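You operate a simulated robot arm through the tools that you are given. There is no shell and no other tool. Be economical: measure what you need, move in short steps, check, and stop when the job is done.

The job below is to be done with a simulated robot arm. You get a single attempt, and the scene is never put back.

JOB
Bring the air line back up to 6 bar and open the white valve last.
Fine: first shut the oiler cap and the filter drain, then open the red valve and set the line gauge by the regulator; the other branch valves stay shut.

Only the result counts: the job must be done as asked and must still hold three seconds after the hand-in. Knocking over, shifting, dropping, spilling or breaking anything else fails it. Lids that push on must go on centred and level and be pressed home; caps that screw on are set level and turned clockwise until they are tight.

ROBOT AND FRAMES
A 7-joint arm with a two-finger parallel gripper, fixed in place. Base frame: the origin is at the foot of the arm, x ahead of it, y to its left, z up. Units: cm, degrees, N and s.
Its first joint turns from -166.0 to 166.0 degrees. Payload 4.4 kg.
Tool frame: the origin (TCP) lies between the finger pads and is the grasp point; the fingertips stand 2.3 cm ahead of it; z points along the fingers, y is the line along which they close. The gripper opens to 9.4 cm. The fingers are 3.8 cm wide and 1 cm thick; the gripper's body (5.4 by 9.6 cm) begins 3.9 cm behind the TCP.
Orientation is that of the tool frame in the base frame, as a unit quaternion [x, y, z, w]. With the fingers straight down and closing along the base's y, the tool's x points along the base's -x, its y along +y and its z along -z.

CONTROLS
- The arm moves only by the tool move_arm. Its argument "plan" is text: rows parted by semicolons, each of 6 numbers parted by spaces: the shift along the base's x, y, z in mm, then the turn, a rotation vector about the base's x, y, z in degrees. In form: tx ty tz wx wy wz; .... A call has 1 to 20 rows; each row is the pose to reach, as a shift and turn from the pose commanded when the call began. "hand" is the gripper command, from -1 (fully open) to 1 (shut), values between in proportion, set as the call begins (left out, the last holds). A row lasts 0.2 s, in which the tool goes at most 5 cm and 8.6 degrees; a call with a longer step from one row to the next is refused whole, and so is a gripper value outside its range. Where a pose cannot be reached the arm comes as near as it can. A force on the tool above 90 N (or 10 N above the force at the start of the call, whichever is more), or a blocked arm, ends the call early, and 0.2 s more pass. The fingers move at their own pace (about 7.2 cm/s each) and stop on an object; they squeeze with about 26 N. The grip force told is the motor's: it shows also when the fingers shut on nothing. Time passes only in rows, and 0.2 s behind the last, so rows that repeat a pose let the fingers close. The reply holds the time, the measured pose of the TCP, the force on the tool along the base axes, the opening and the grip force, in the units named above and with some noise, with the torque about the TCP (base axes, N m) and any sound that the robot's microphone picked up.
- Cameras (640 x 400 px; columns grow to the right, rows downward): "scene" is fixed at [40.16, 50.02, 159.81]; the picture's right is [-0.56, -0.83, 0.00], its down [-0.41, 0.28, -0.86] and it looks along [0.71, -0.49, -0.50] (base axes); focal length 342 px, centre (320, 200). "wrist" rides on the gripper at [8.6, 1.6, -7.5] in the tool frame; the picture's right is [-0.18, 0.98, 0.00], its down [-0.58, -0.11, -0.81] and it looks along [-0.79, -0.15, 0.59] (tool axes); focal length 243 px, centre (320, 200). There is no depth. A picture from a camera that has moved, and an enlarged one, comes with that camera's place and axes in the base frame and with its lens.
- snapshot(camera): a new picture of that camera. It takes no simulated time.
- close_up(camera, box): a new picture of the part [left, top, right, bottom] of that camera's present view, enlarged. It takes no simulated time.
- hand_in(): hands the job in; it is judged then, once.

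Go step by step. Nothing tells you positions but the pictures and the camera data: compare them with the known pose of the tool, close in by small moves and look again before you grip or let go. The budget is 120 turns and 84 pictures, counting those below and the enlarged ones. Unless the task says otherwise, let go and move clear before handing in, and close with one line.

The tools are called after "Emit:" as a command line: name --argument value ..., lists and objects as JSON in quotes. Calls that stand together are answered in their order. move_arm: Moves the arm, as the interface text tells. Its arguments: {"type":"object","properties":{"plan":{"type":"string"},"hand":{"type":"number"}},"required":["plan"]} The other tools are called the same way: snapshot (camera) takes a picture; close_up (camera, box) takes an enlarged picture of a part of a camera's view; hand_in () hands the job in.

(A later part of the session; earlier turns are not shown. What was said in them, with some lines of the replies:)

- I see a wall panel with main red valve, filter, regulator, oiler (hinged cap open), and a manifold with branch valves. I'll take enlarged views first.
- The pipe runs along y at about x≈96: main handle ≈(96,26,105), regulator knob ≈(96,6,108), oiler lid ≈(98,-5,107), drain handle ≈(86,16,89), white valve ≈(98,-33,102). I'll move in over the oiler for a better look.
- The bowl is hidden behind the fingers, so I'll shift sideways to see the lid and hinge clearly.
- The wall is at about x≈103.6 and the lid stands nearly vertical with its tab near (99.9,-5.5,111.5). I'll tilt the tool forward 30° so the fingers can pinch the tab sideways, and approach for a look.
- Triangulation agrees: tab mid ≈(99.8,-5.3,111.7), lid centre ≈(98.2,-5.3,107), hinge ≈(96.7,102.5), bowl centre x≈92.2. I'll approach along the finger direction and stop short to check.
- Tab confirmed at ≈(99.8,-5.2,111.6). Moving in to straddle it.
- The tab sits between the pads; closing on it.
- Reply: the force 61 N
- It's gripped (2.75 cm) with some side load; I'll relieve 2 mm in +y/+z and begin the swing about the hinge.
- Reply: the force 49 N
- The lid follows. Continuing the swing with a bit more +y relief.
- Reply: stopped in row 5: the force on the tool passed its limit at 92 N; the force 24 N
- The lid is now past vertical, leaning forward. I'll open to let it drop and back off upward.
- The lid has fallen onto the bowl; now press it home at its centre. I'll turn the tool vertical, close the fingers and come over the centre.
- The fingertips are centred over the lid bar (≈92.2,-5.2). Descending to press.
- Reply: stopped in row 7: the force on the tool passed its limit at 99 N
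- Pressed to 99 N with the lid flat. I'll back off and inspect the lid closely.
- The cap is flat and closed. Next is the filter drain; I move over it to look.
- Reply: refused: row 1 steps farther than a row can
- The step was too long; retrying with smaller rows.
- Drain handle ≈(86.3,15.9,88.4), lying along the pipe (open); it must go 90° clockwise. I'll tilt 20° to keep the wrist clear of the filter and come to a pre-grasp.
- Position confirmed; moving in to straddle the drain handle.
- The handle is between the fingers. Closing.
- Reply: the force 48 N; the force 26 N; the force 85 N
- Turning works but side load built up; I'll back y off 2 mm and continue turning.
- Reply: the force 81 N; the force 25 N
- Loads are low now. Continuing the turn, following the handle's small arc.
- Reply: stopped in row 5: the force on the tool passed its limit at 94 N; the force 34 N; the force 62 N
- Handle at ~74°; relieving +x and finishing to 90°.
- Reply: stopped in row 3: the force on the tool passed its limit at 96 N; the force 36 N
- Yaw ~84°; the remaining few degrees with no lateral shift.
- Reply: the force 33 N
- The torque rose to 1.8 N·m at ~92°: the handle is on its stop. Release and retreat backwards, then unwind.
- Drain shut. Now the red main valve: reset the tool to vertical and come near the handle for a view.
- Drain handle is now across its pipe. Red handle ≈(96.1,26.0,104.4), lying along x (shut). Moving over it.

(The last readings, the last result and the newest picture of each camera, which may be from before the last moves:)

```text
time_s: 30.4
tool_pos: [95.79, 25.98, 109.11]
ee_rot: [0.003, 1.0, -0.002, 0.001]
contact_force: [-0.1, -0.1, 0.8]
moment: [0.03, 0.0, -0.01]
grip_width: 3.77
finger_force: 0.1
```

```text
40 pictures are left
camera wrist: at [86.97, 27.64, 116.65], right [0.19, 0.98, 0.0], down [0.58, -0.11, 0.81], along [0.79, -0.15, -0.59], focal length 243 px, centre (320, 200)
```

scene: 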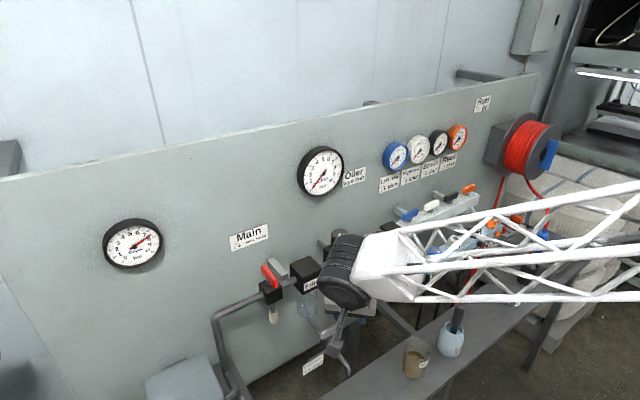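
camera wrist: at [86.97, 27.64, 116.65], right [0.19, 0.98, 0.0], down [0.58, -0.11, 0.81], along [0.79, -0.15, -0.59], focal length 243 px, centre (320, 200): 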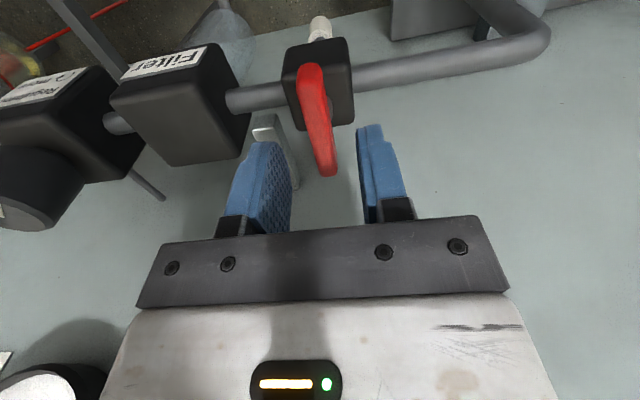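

Emit:
move_arm --plan "0 0 -18 0 0 0; 0 0 -36 0 0 0; 0 0 -36 0 0 0"

Emit:
move_arm --plan "0 0 0 0 0 0; 0 0 0 0 0 0; 0 0 0 0 0 0" --hand 1

Emit:
snapshot --camera "wrist"

```text
time_s: 31.2
tool_pos: [95.7, 26.08, 105.6]
ee_rot: [0.002, 1.0, -0.002, 0.002]
contact_force: [-0.2, 0.7, -0.6]
moment: [0.0, 0.03, 0.01]
grip_width: 3.77
finger_force: 0.1
```

```text
time_s: 32.0
tool_pos: [95.78, 26.01, 105.62]
ee_rot: [0.001, 1.0, -0.001, 0.001]
contact_force: [-4.7, -14.6, 0.2]
moment: [0.36, 0.03, 0.22]
grip_width: 1.3
finger_force: 45.0
```

```text
39 pictures are left
camera wrist: at [87.04, 27.59, 113.07], right [0.19, 0.98, 0.0], down [0.58, -0.11, 0.81], along [0.79, -0.15, -0.59], focal length 243 px, centre (320, 200)
```

wrist: 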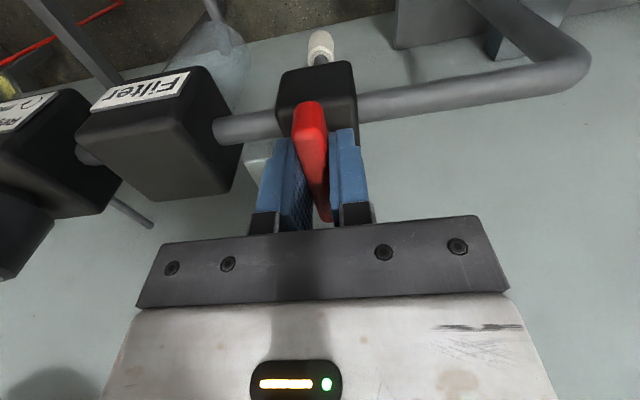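

Good grip. Turning anticlockwise in stages.

Emit:
move_arm --plan "0 0 0 0 0 7; 0 0 0 0 0 14; 0 0 0 0 0 21; 0 0 0 0 0 28; 0 0 0 0 0 28"

```text
time_s: 33.2
tool_pos: [95.84, 26.0, 105.67]
ee_rot: [-0.24, 0.971, -0.002, 0.0]
contact_force: [1.7, -64.6, -18.5]
moment: [-0.02, 0.43, -0.12]
grip_width: 1.3
finger_force: 44.5
```

Emit:
move_arm --plan "0 -2 0 0 0 0; 0.5 -3 0 0 0 7; 1 -3 0 0 0 14; 1 -3 0 0 0 14"

```text
time_s: 34.2
tool_pos: [95.83, 25.92, 105.77]
ee_rot: [-0.357, 0.934, -0.001, 0.001]
contact_force: [-4.7, -21.5, -29.6]
moment: [0.17, 0.17, -0.04]
grip_width: 1.3
finger_force: 45.1
```

Emit:
move_arm --plan "0 -1 -1 0 0 7; 1 -1 -1 0 0 14; 1 -1 -1 0 0 21; 1 -1 -1 0 0 21"

Emit:
close_up --camera "scene" --box '[220, 190, 380, 310]'

```text
time_s: 35.2
tool_pos: [95.96, 25.91, 105.74]
ee_rot: [-0.521, 0.853, -0.001, 0.002]
contact_force: [-28.1, 6.1, -22.3]
moment: [0.58, 0.43, 0.07]
grip_width: 1.28
finger_force: 45.2
```

```text
3.33 times, centred on (300, 250) of scene
camera zoom: at [40.16, 50.02, 159.81], right [-0.56, -0.83, 0.0], down [-0.41, 0.28, -0.86], along [0.71, -0.49, -0.5], focal length 1138 px, centre (387, 33)
```

zoom: 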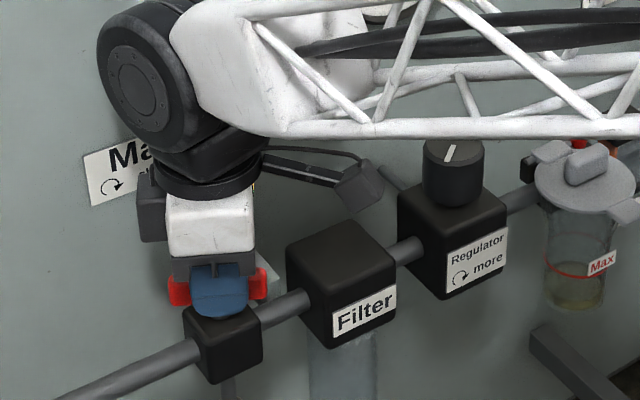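

Yaw ~63°, all clear. Continuing to the open stop.

Emit:
move_arm --plan "-1 0 -1 0 0 6; -1 0 -1 0 0 12; -1 -0.5 -1 0 0 18; -1 -0.5 -1 0 0 18"

Emit:
move_arm --plan "0 0 0 0 0 4; 0 0 0 0 0 8; 0 0 0 0 0 11; 0 0 0 0 0 11"

Emit:
close_up --camera "scene" --box '[220, 150, 420, 310]'

```text
time_s: 36.2
tool_pos: [96.1, 25.85, 105.74]
ee_rot: [-0.648, 0.761, -0.001, 0.003]
contact_force: [16.7, 32.1, -3.4]
moment: [0.56, 0.68, 0.01]
grip_width: 1.21
finger_force: 45.2
```

```text
time_s: 37.2
tool_pos: [95.99, 25.64, 105.86]
ee_rot: [0.718, -0.696, 0.002, -0.002]
contact_force: [64.5, 35.8, 8.0]
moment: [0.54, -0.07, -1.53]
grip_width: 1.31
finger_force: 45.8
```

```text
2.50 times, centred on (320, 230) of scene
camera zoom: at [40.16, 50.02, 159.81], right [-0.56, -0.83, 0.0], down [-0.41, 0.28, -0.86], along [0.71, -0.49, -0.5], focal length 854 px, centre (320, 125)
```

zoom: 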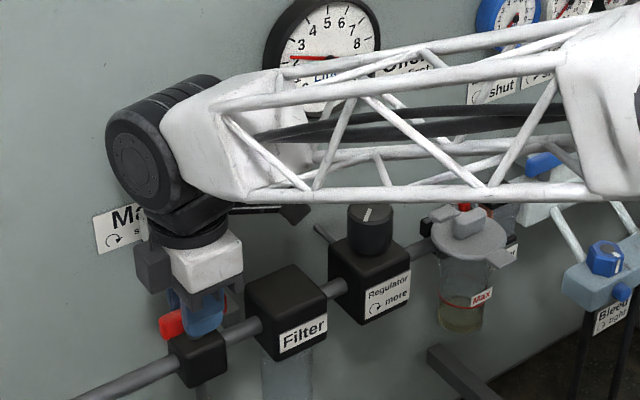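

The valve reached its stop (−1.5 N·m) and the line gauge came up to about 2 bar. Releasing, lifting clear and unwinding to +30° yaw for the regulator.

Emit:
move_arm --plan "0 0 0 0 0 0; 0 0 0 0 0 0; 0 0 25 0 0 0; -5 0 60 0 0 0; -45 -10 80 0 0 -8; -80 -30 90 0 0 -16; -100 -60 100 0 0 -24; -100 -100 110 0 0 -32; -100 -140 110 0 0 -40; -100 -180 110 0 0 -48; -100 -198 110 0 0 -56; -100 -198 110 0 0 -62; -100 -198 110 0 0 -62" --hand -0.4

Emit:
move_arm --plan "0 0 0 0 -7.5 0; 0 0 0 0 -15 0;0 0 0 0 -15 0"

Emit:
snapshot --camera "wrist"

Emit:
snapshot --camera "scene"

```text
time_s: 40.0
tool_pos: [85.73, 5.89, 116.71]
ee_rot: [-0.257, 0.966, -0.002, 0.001]
contact_force: [0.4, -0.8, 0.6]
moment: [0.0, 0.0, 0.04]
grip_width: 6.59
finger_force: 0.1
```

```text
time_s: 40.8
tool_pos: [85.91, 5.83, 116.59]
ee_rot: [-0.255, 0.958, -0.035, 0.128]
contact_force: [0.0, 0.3, -0.9]
moment: [0.01, 0.0, 0.04]
grip_width: 6.59
finger_force: 0.1
```

```text
36 pictures are left
camera wrist: at [75.86, 2.89, 121.59], right [-0.32, 0.94, -0.09], down [0.33, 0.2, 0.92], along [0.89, 0.26, -0.37], focal length 243 px, centre (320, 200)
```

wrist: 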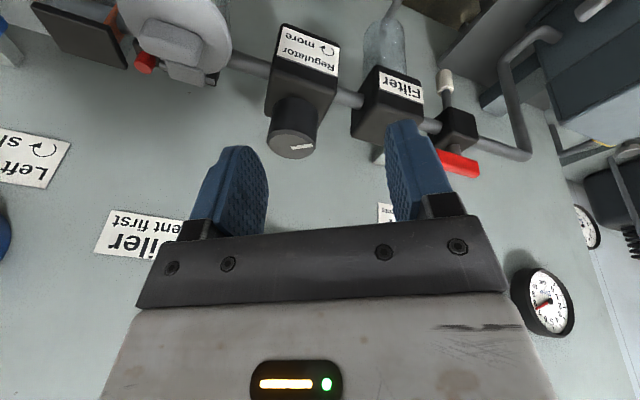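

```text
35 pictures are left
```

scene: 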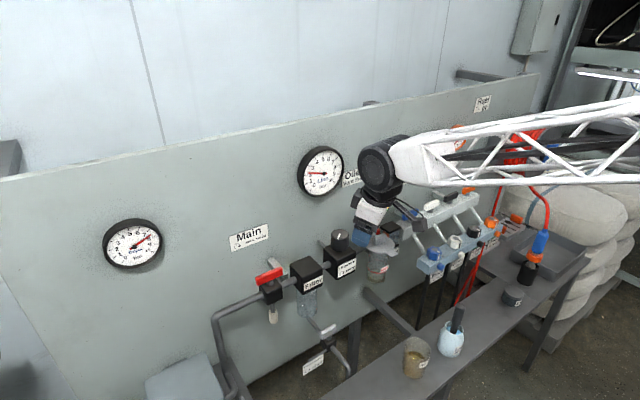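

Red handle is in line with the pipe; line ~2 bar and steady. Knob top ≈(96.1,5.7,108). Approaching it with the tilted tool.

Emit:
move_arm --plan "40 -1 0 0 0 0; 83 -1 -20 0 0 0; 87 -1 -42 0 0 0; 87 -1 -42 0 0 0"

Emit:
snapshot --camera "wrist"

Emit:
close_up --camera "scene" --box '[270, 130, 430, 290]'

```text
time_s: 41.8
tool_pos: [94.8, 5.67, 112.56]
ee_rot: [-0.255, 0.958, -0.035, 0.126]
contact_force: [0.3, 0.4, 0.0]
moment: [0.03, 0.02, 0.03]
grip_width: 6.58
finger_force: 0.1
```

```text
34 pictures are left
camera wrist: at [84.74, 2.65, 117.56], right [-0.32, 0.94, -0.09], down [0.33, 0.2, 0.92], along [0.89, 0.26, -0.37], focal length 243 px, centre (320, 200)
```

wrist: 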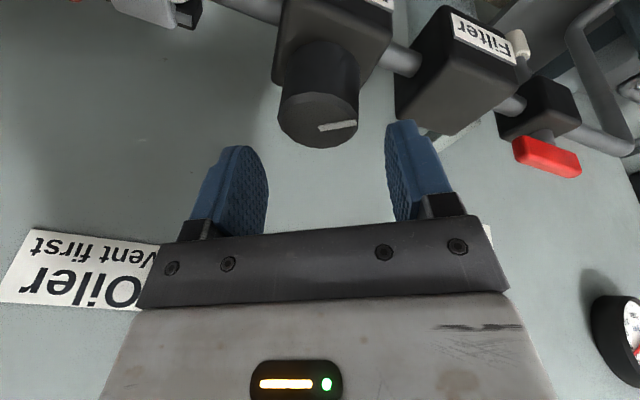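

```text
2.50 times, centred on (350, 210) of scene
camera zoom: at [40.16, 50.02, 159.81], right [-0.56, -0.83, 0.0], down [-0.41, 0.28, -0.86], along [0.71, -0.49, -0.5], focal length 854 px, centre (245, 175)
```

zoom: 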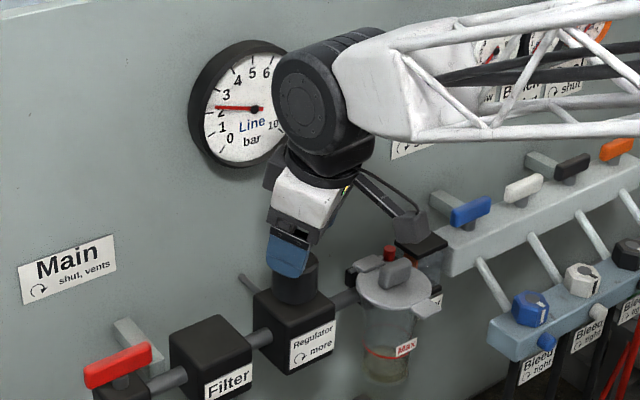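

Emit:
move_arm --plan "4 -1 -16 0 0 0; 8 -1 -32 0 0 0; 11 -1 -46 0 0 0; 11 -1 -46 0 0 0"

Emit:
move_arm --plan "0 0 0 0 0 0; 0 0 0 0 0 0; 0 0 0 0 0 0" --hand 1

Emit:
snapshot --camera "wrist"

Emit:
close_up --camera "scene" --box '[290, 130, 390, 210]'

```text
time_s: 42.8
tool_pos: [95.8, 5.6, 107.81]
ee_rot: [-0.255, 0.958, -0.034, 0.127]
contact_force: [0.6, 0.9, -0.3]
moment: [0.01, 0.0, -0.02]
grip_width: 6.57
finger_force: 0.1
```

```text
time_s: 43.6
tool_pos: [95.77, 5.59, 107.82]
ee_rot: [-0.254, 0.958, -0.034, 0.128]
contact_force: [12.7, -15.1, -1.8]
moment: [0.93, 0.28, -0.04]
grip_width: 5.08
finger_force: 45.4
```

```text
32 pictures are left
camera wrist: at [85.75, 2.6, 112.84], right [-0.32, 0.94, -0.09], down [0.33, 0.2, 0.92], along [0.89, 0.26, -0.37], focal length 243 px, centre (320, 200)
```

wrist: 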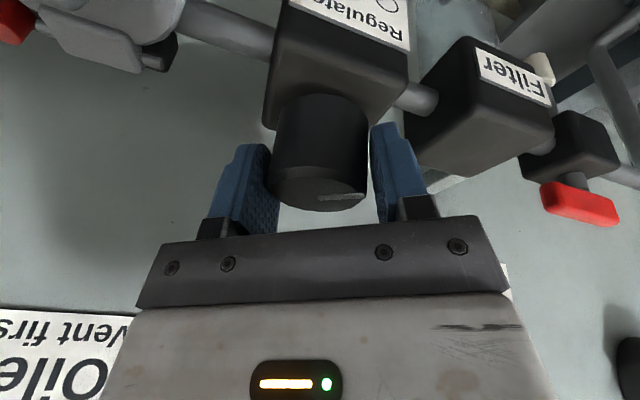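

```text
5.00 times, centred on (340, 170) of scene
camera zoom: at [40.16, 50.02, 159.81], right [-0.56, -0.83, 0.0], down [-0.41, 0.28, -0.86], along [0.71, -0.49, -0.5], focal length 1708 px, centre (220, 350)
```

zoom: 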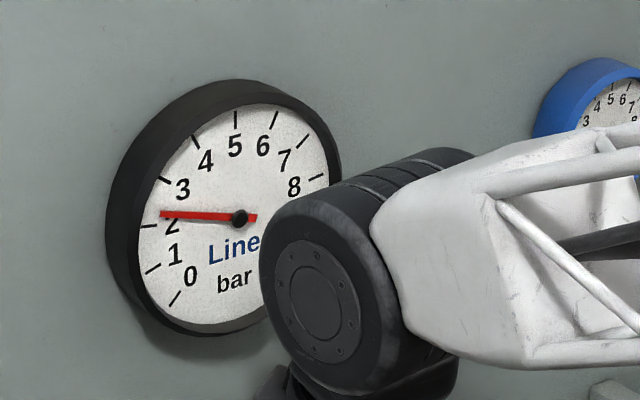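

Gauge reads ~2.3 bar, and the knob is gripped (5.1 cm). Turning clockwise about the vertical, watching the gauge.

Emit:
move_arm --plan "0 0 0 0 0 -7; 0 0 0 0 0 -14; 0 0 0 0 0 -21; 0 0 0 0 0 -28; 0 0 0 0 0 -28"

Emit:
close_up --camera "scene" --box '[290, 130, 390, 210]'

```text
time_s: 44.8
tool_pos: [95.76, 5.62, 107.91]
ee_rot: [-0.015, 0.991, -0.064, 0.115]
contact_force: [32.9, -13.9, 1.2]
moment: [1.0, -0.5, 0.03]
grip_width: 5.08
finger_force: 45.1
```

```text
5.00 times, centred on (340, 170) of scene
camera zoom: at [40.16, 50.02, 159.81], right [-0.56, -0.83, 0.0], down [-0.41, 0.28, -0.86], along [0.71, -0.49, -0.5], focal length 1708 px, centre (220, 350)
```

zoom: 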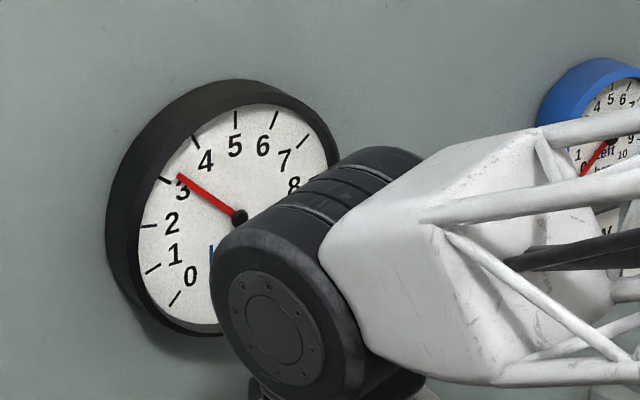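

About 0.034 bar/°; now ≈3.3. Continuing this stroke.

Emit:
move_arm --plan "0 0 0 0 0 -7; 0 0 0 0 0 -14; 0 0 0 0 0 -21; 0 0 0 0 0 -28; 0 0 0 0 0 -35; 0 0 0 0 0 -42; 0 0 0 0 0 -42"

Emit:
close_up --camera "scene" --box '[290, 130, 390, 210]'

```text
time_s: 46.4
tool_pos: [95.73, 5.86, 107.83]
ee_rot: [0.34, 0.931, -0.101, 0.085]
contact_force: [58.9, 57.4, 2.7]
moment: [1.43, -1.81, 0.38]
grip_width: 5.08
finger_force: 44.8
```

```text
5.00 times, centred on (340, 170) of scene
camera zoom: at [40.16, 50.02, 159.81], right [-0.56, -0.83, 0.0], down [-0.41, 0.28, -0.86], along [0.71, -0.49, -0.5], focal length 1708 px, centre (220, 350)
```

zoom: 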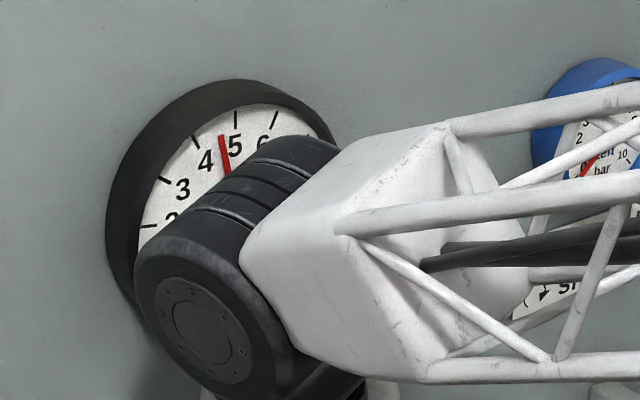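

≈4.7 bar. I'll regrip: open, turn back 60° in place, and close again with small centring correction.

Emit:
move_arm --plan "0 0 0 0 0 0; 0 0 0 0 0 0; 2 0 0 0 0 8; 2 0 0 0 0 16; 2 0 0 0 0 24; 2 0 0 0 0 32; 2 0 0 0 0 40; 2 0 0 0 0 48; 2 0 0 0 0 56; 2 0 0 0 0 60; 2 0 0 0 0 60" --hand -0.4

Emit:
close_up --camera "scene" --box '[290, 130, 390, 210]'

```text
time_s: 48.8
tool_pos: [95.86, 5.66, 107.83]
ee_rot: [-0.171, 0.976, -0.046, 0.124]
contact_force: [-0.2, -0.3, 0.2]
moment: [0.01, -0.02, 0.05]
grip_width: 6.58
finger_force: 0.1
```

```text
5.00 times, centred on (340, 170) of scene
camera zoom: at [40.16, 50.02, 159.81], right [-0.56, -0.83, 0.0], down [-0.41, 0.28, -0.86], along [0.71, -0.49, -0.5], focal length 1708 px, centre (220, 350)
```

zoom: 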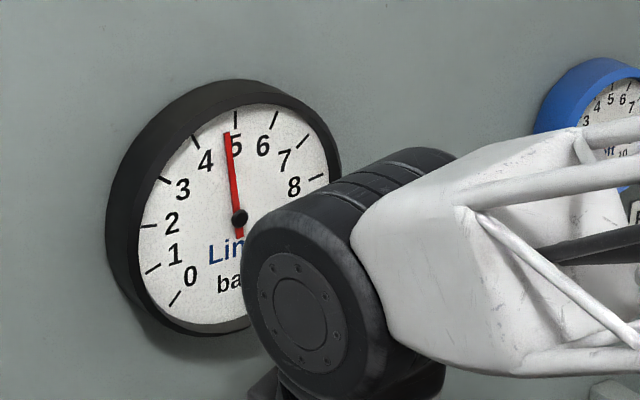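

≈4.77 bar; need about 35° more. Closing and turning 30° first.

Emit:
move_arm --plan "0 0 0 0 0 0; 0 0 0 0 0 0; 0 0 0 0 0 0; 0 0 0 0 0 -7; 0 0 0 0 0 -14; 0 0 0 0 0 -21; 0 0 0 0 0 -27; 0 0 0 0 0 -30; 0 0 0 0 0 -30" --hand 1

Emit:
close_up --camera "scene" --box '[290, 130, 390, 210]'

```text
time_s: 50.8
tool_pos: [95.92, 5.77, 107.88]
ee_rot: [0.088, 0.987, -0.076, 0.108]
contact_force: [9.6, -7.6, 2.7]
moment: [1.28, -0.38, 0.03]
grip_width: 5.11
finger_force: 44.9
```

```text
5.00 times, centred on (340, 170) of scene
camera zoom: at [40.16, 50.02, 159.81], right [-0.56, -0.83, 0.0], down [-0.41, 0.28, -0.86], along [0.71, -0.49, -0.5], focal length 1708 px, centre (220, 350)
```

zoom: 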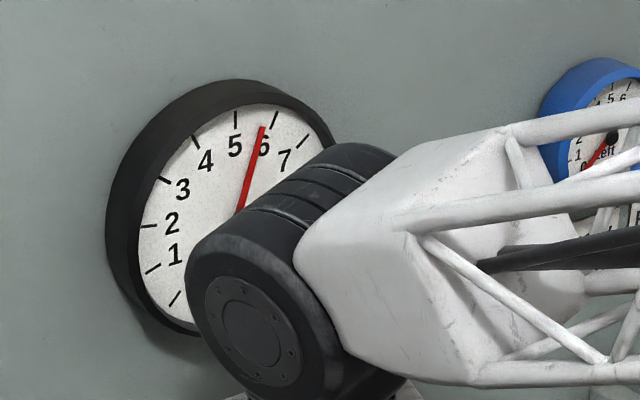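

≈5.8 bar. A small extra 5°.

Emit:
move_arm --plan "0 0 0 0 0 -3; 0 0 0 0 0 -5; 0 0 0 0 0 -5; 0 0 0 0 0 -5; 0 0 0 0 0 -5"

Emit:
close_up --camera "scene" --box '[310, 140, 350, 172]'

```text
time_s: 52.0
tool_pos: [95.95, 5.62, 107.75]
ee_rot: [0.131, 0.983, -0.081, 0.105]
contact_force: [30.6, -14.6, 4.8]
moment: [0.91, -0.57, 0.06]
grip_width: 5.1
finger_force: 44.9
```

```text
12.50 times, centred on (330, 156) of scene
camera zoom: at [40.16, 50.02, 159.81], right [-0.56, -0.83, 0.0], down [-0.41, 0.28, -0.86], along [0.71, -0.49, -0.5], focal length 4270 px, centre (195, 750)
```

zoom: 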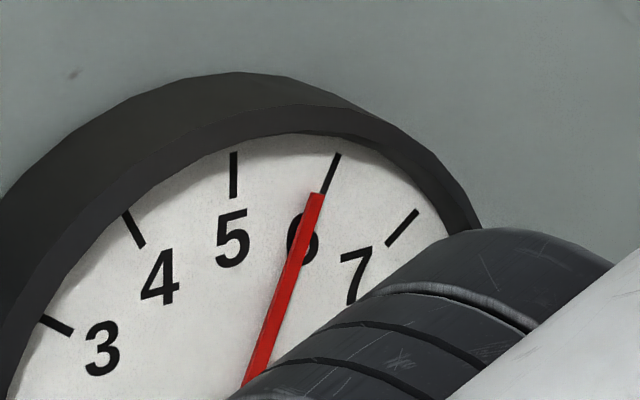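

Almost exactly on 6. I'll release and check unobstructed.

Emit:
move_arm --plan "0 0 0 0 0 0; 0 0 0 0 0 0; -8 0 30 0 0 0; -15 0 60 0 0 0; -60 0 70 0 0 0; -105 -15 70 0 0 0; -130 -50 70 0 0 0; -130 -90 70 0 0 0; -130 -90 70 0 0 0" --hand -0.4

Emit:
close_up --camera "scene" --box '[290, 140, 350, 200]'

Emit:
close_up --camera "wrist" --box '[320, 60, 640, 360]'

```text
time_s: 54.0
tool_pos: [82.67, -3.39, 114.91]
ee_rot: [0.131, 0.983, -0.08, 0.104]
contact_force: [0.2, -0.3, 0.6]
moment: [0.02, 0.0, -0.02]
grip_width: 6.57
finger_force: 0.1
```

```text
6.67 times, centred on (320, 170) of scene
camera zoom: at [40.16, 50.02, 159.81], right [-0.56, -0.83, 0.0], down [-0.41, 0.28, -0.86], along [0.71, -0.49, -0.5], focal length 2277 px, centre (320, 400)
```

zoom: 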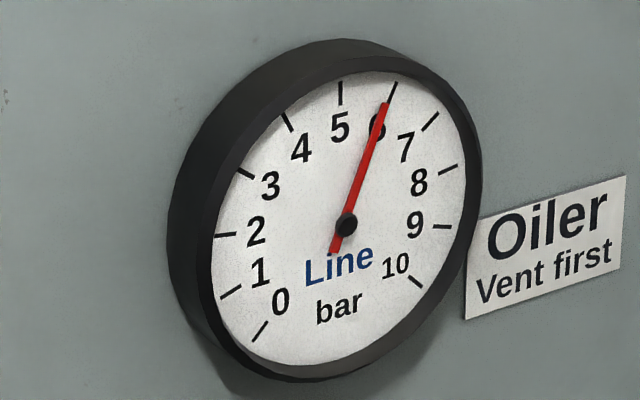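

```text
1.33 times, centred on (480, 210) of wrist
camera zoom: at [73.5, 1.6, 119.97], right [0.44, 0.89, -0.09], down [0.37, -0.09, 0.92], along [0.82, -0.44, -0.37], focal length 324 px, centre (107, 187)
```

zoom: 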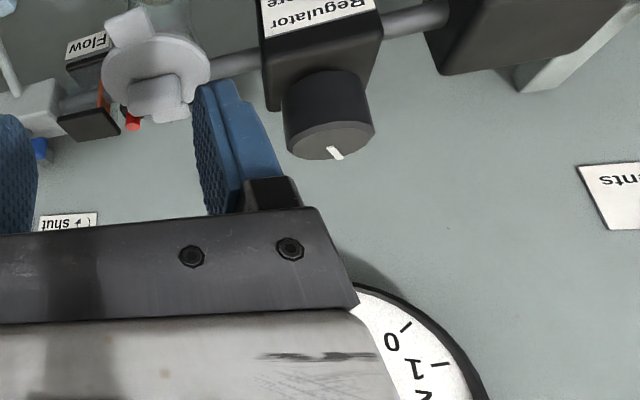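

The line gauge sits at 6. Now the white branch valve: I return to zero yaw with 20° tilt and move in front of the manifold for a look.

Emit:
move_arm --plan "0 -45 10 1.6 -1.95 4.1; 0 -90 10 3.2 -3.9 8.2; 0 -135 10 4.8 -5.85 12.3; 0 -180 10 6.45 -7.8 16.4; 0 -225 10 6.45 -7.8 16.4; 0 -265 10 6.45 -7.8 16.4; 0 -265 10 6.45 -7.8 16.4" --hand 1

Emit:
snapshot --camera "wrist"

Emit:
close_up --camera "scene" --box '[370, 160, 500, 280]'

```text
time_s: 55.6
tool_pos: [83.01, -30.02, 115.74]
ee_rot: [0.002, 0.985, -0.001, 0.173]
contact_force: [0.3, -0.2, 1.0]
moment: [-0.02, 0.03, -0.01]
grip_width: 0.0
finger_force: 26.4
```

```text
23 pictures are left
camera wrist: at [72.23, -28.51, 119.79], right [0.17, 0.98, 0.06], down [0.27, -0.11, 0.96], along [0.95, -0.15, -0.28], focal length 243 px, centre (320, 200)
```

wrist: 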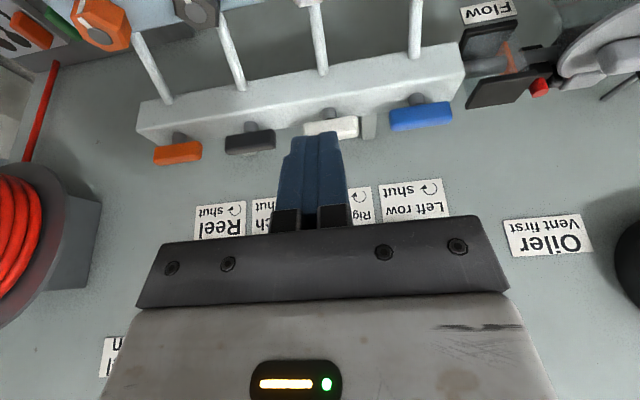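

```text
3.33 times, centred on (435, 220) of scene
camera zoom: at [40.16, 50.02, 159.81], right [-0.56, -0.83, 0.0], down [-0.41, 0.28, -0.86], along [0.71, -0.49, -0.5], focal length 1138 px, centre (-63, 133)
```

zoom: 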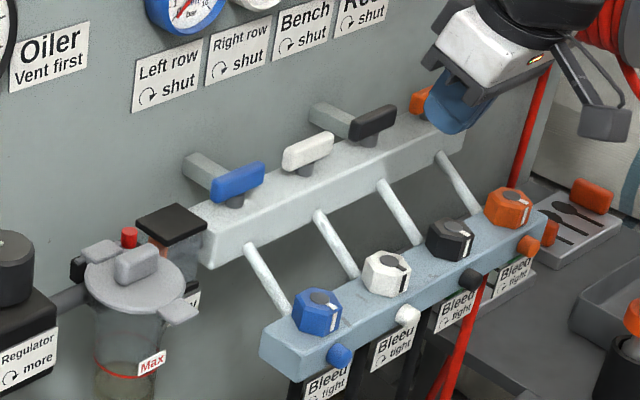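

White handle ≈(96.3,-30.5,104.5), about 6 cm long, lying along y; it opens anticlockwise. With the wall close I'll push its far (−y) end toward the wall with the closed, tilted fingers. First I line up in front of that end.

Emit:
move_arm --plan "20 -10 -30 0 0 0; 45 -27 -60 0 0 0; 60 -27 -85 0 0 0; 70 -27 -100 0 0 0; 70 -27 -100 0 0 0"

Emit:
snapshot --camera "wrist"

Emit:
close_up --camera "scene" --box '[400, 170, 500, 250]'

```text
time_s: 56.8
tool_pos: [89.69, -32.62, 105.79]
ee_rot: [0.001, 0.985, 0.0, 0.173]
contact_force: [-0.2, 0.1, 0.8]
moment: [-0.03, -0.03, 0.01]
grip_width: 0.01
finger_force: 25.7
```

```text
21 pictures are left
camera wrist: at [79.1, -31.06, 109.78], right [0.17, 0.98, 0.06], down [0.27, -0.11, 0.96], along [0.95, -0.15, -0.28], focal length 243 px, centre (320, 200)
```

wrist: 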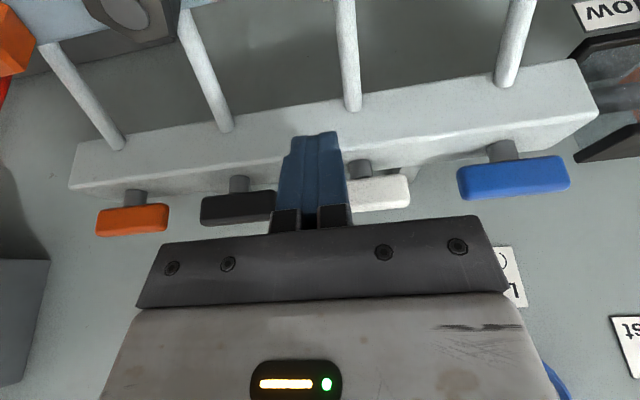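

```text
5.00 times, centred on (450, 210) of scene
camera zoom: at [40.16, 50.02, 159.81], right [-0.56, -0.83, 0.0], down [-0.41, 0.28, -0.86], along [0.71, -0.49, -0.5], focal length 1708 px, centre (-330, 150)
```

zoom: 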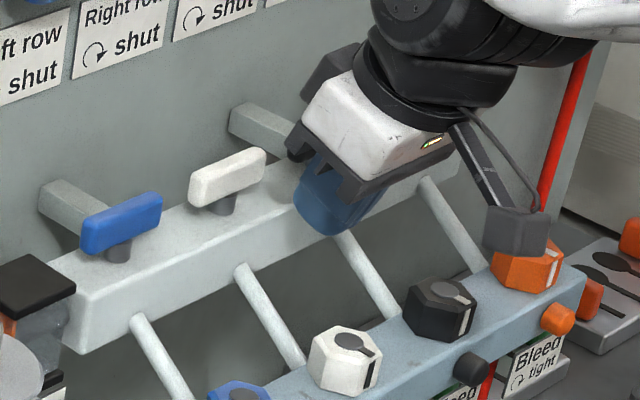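

Geometry confirmed (white end at y≈-33.7, black handle starts at -37.3). Pushing toward the wall.

Emit:
move_arm --plan "12 0 0 0 0 0; 24 0 0 0 0 0; 32 0 0 0 0 0; 38 0 0 0 0 0; 44 0 0 0 0 0; 44 0 0 0 0 0"

Emit:
close_up --camera "scene" --box '[400, 170, 500, 250]'

```text
time_s: 58.2
tool_pos: [94.26, -32.52, 105.84]
ee_rot: [0.0, 0.985, -0.001, 0.174]
contact_force: [-0.7, -0.3, 0.0]
moment: [0.02, -0.01, -0.01]
grip_width: 0.0
finger_force: 26.1
```

```text
5.00 times, centred on (450, 210) of scene
camera zoom: at [40.16, 50.02, 159.81], right [-0.56, -0.83, 0.0], down [-0.41, 0.28, -0.86], along [0.71, -0.49, -0.5], focal length 1708 px, centre (-330, 150)
```

zoom: 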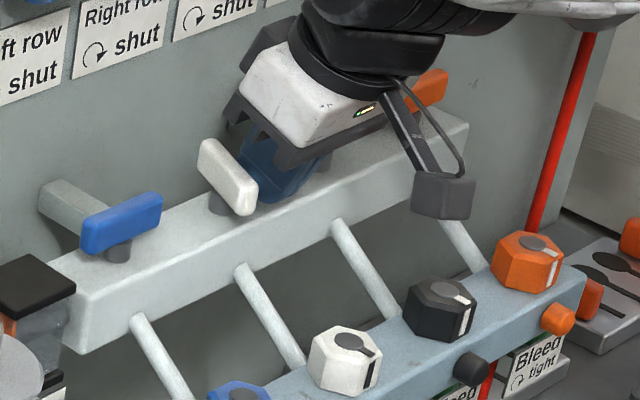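

The handle swings nicely, about 70° already. Finishing: further in, then sideways (+y) to the stop.

Emit:
move_arm --plan "6 0 0 0 0 0; 10 2 0 0 0 0; 12 5 0 0 0 0; 12 7 0 0 0 0; 12 9 0 0 0 0"

Emit:
close_up --camera "scene" --box '[400, 170, 500, 250]'

```text
time_s: 59.4
tool_pos: [95.28, -32.5, 105.81]
ee_rot: [0.003, 0.985, -0.004, 0.174]
contact_force: [-3.6, -27.3, -1.6]
moment: [-0.01, 0.01, -0.13]
grip_width: 0.03
finger_force: 25.7
stopped in row 5: the force on the tool passed its limit at 97 N (the readings are from after the stop); the commanded pose is now the measured one
```

```text
5.00 times, centred on (450, 210) of scene
camera zoom: at [40.16, 50.02, 159.81], right [-0.56, -0.83, 0.0], down [-0.41, 0.28, -0.86], along [0.71, -0.49, -0.5], focal length 1708 px, centre (-330, 150)
```

zoom: 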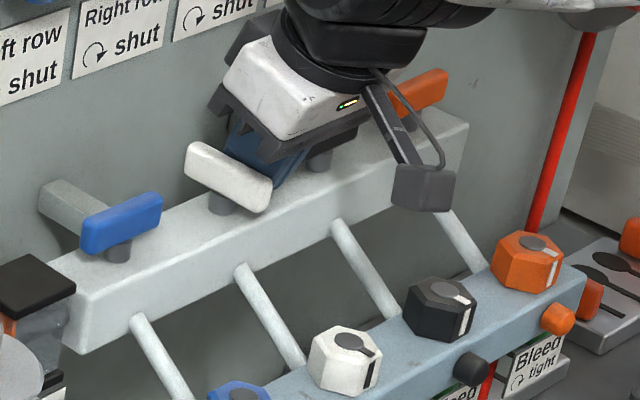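

The push hit 97 N—the stop. I back away and check handle and gauges.

Emit:
move_arm --plan "0 -6 0 0 0 0; -20 -6 15 0 0 0; -60 -6 40 0 0 0; -100 -6 70 0 0 0; -140 -6 90 0 0 0; -160 -6 90 0 0 0; -160 -6 90 0 0 0"

Emit:
close_up --camera "scene" --box '[290, 120, 490, 250]'

Emit:
close_up --camera "wrist" --box '[200, 60, 480, 240]'

```text
time_s: 61.0
tool_pos: [79.28, -32.71, 114.71]
ee_rot: [0.002, 0.985, -0.003, 0.174]
contact_force: [-0.3, 0.2, -0.4]
moment: [0.01, 0.03, 0.01]
grip_width: 0.0
finger_force: 25.7
```

```text
3.08 times, centred on (390, 185) of scene
camera zoom: at [40.16, 50.02, 159.81], right [-0.56, -0.83, 0.0], down [-0.41, 0.28, -0.86], along [0.71, -0.49, -0.5], focal length 1051 px, centre (105, 246)
```

zoom: 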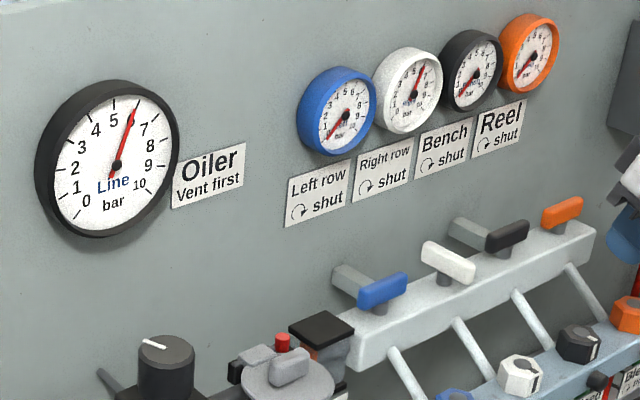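

```text
2.22 times, centred on (340, 150) of wrist
camera zoom: at [68.67, -31.12, 118.88], right [0.18, 0.98, 0.06], down [0.27, -0.11, 0.96], along [0.95, -0.15, -0.28], focal length 539 px, centre (276, 311)
```

zoom: 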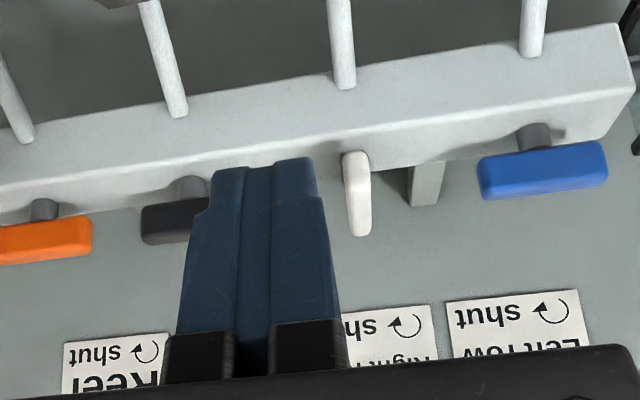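

White branch reads about 6, the others 0, and the white handle is square across the manifold. I'll wait a second and verify the line gauge and the whole set-up.

Emit:
move_arm --plan "0 0 0 0 0 0; 0 0 0 0 0 0; 0 0 0 0 0 0; 0 0 0 0 0 0; 0 0 0 0 0 0; 0 0 0 0 0 0; 0 0 0 0 0 0; 0 0 0 0 0 0; 0 0 0 0 0 0; 0 0 0 0 0 0"

Emit:
close_up --camera "scene" --box '[290, 140, 350, 200]'

Emit:
close_up --camera "scene" --box '[380, 120, 480, 190]'

Emit:
snapshot --camera "scene"

```text
time_s: 63.1
tool_pos: [79.54, -32.81, 114.83]
ee_rot: [0.002, 0.985, -0.002, 0.174]
contact_force: [0.0, 0.2, 0.8]
moment: [0.0, -0.06, 0.04]
grip_width: 0.0
finger_force: 25.9
```

```text
6.67 times, centred on (320, 170) of scene
camera zoom: at [40.16, 50.02, 159.81], right [-0.56, -0.83, 0.0], down [-0.41, 0.28, -0.86], along [0.71, -0.49, -0.5], focal length 2277 px, centre (320, 400)
```

zoom: 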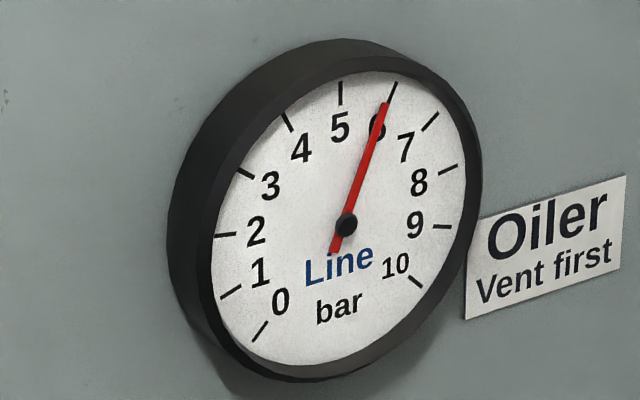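

```text
5.71 times, centred on (430, 155) of scene
camera zoom: at [40.16, 50.02, 159.81], right [-0.56, -0.83, 0.0], down [-0.41, 0.28, -0.86], along [0.71, -0.49, -0.5], focal length 1952 px, centre (-309, 457)
```

zoom: 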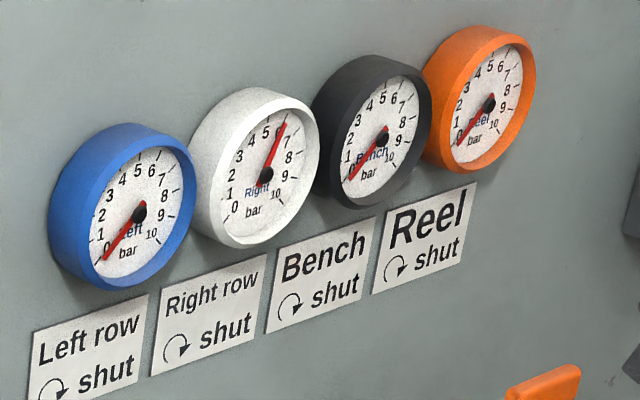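

```text
13 pictures are left
```

scene: 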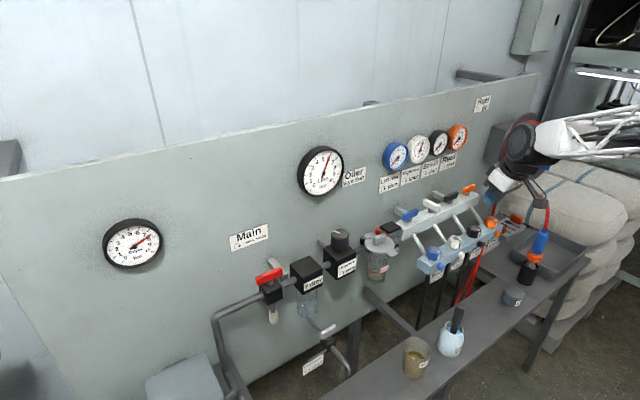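

The line and the right-row (white) branch both hold 6 bar, the other three branches read 0, and the arm is clear of everything. Handing in now.

Emit:
hand_in

```text
The job is handed in.
```

The line is back at 6 bar: oiler cap and filter drain shut, red valve open, regulator set, and the white valve opened last with the other branches left shut.
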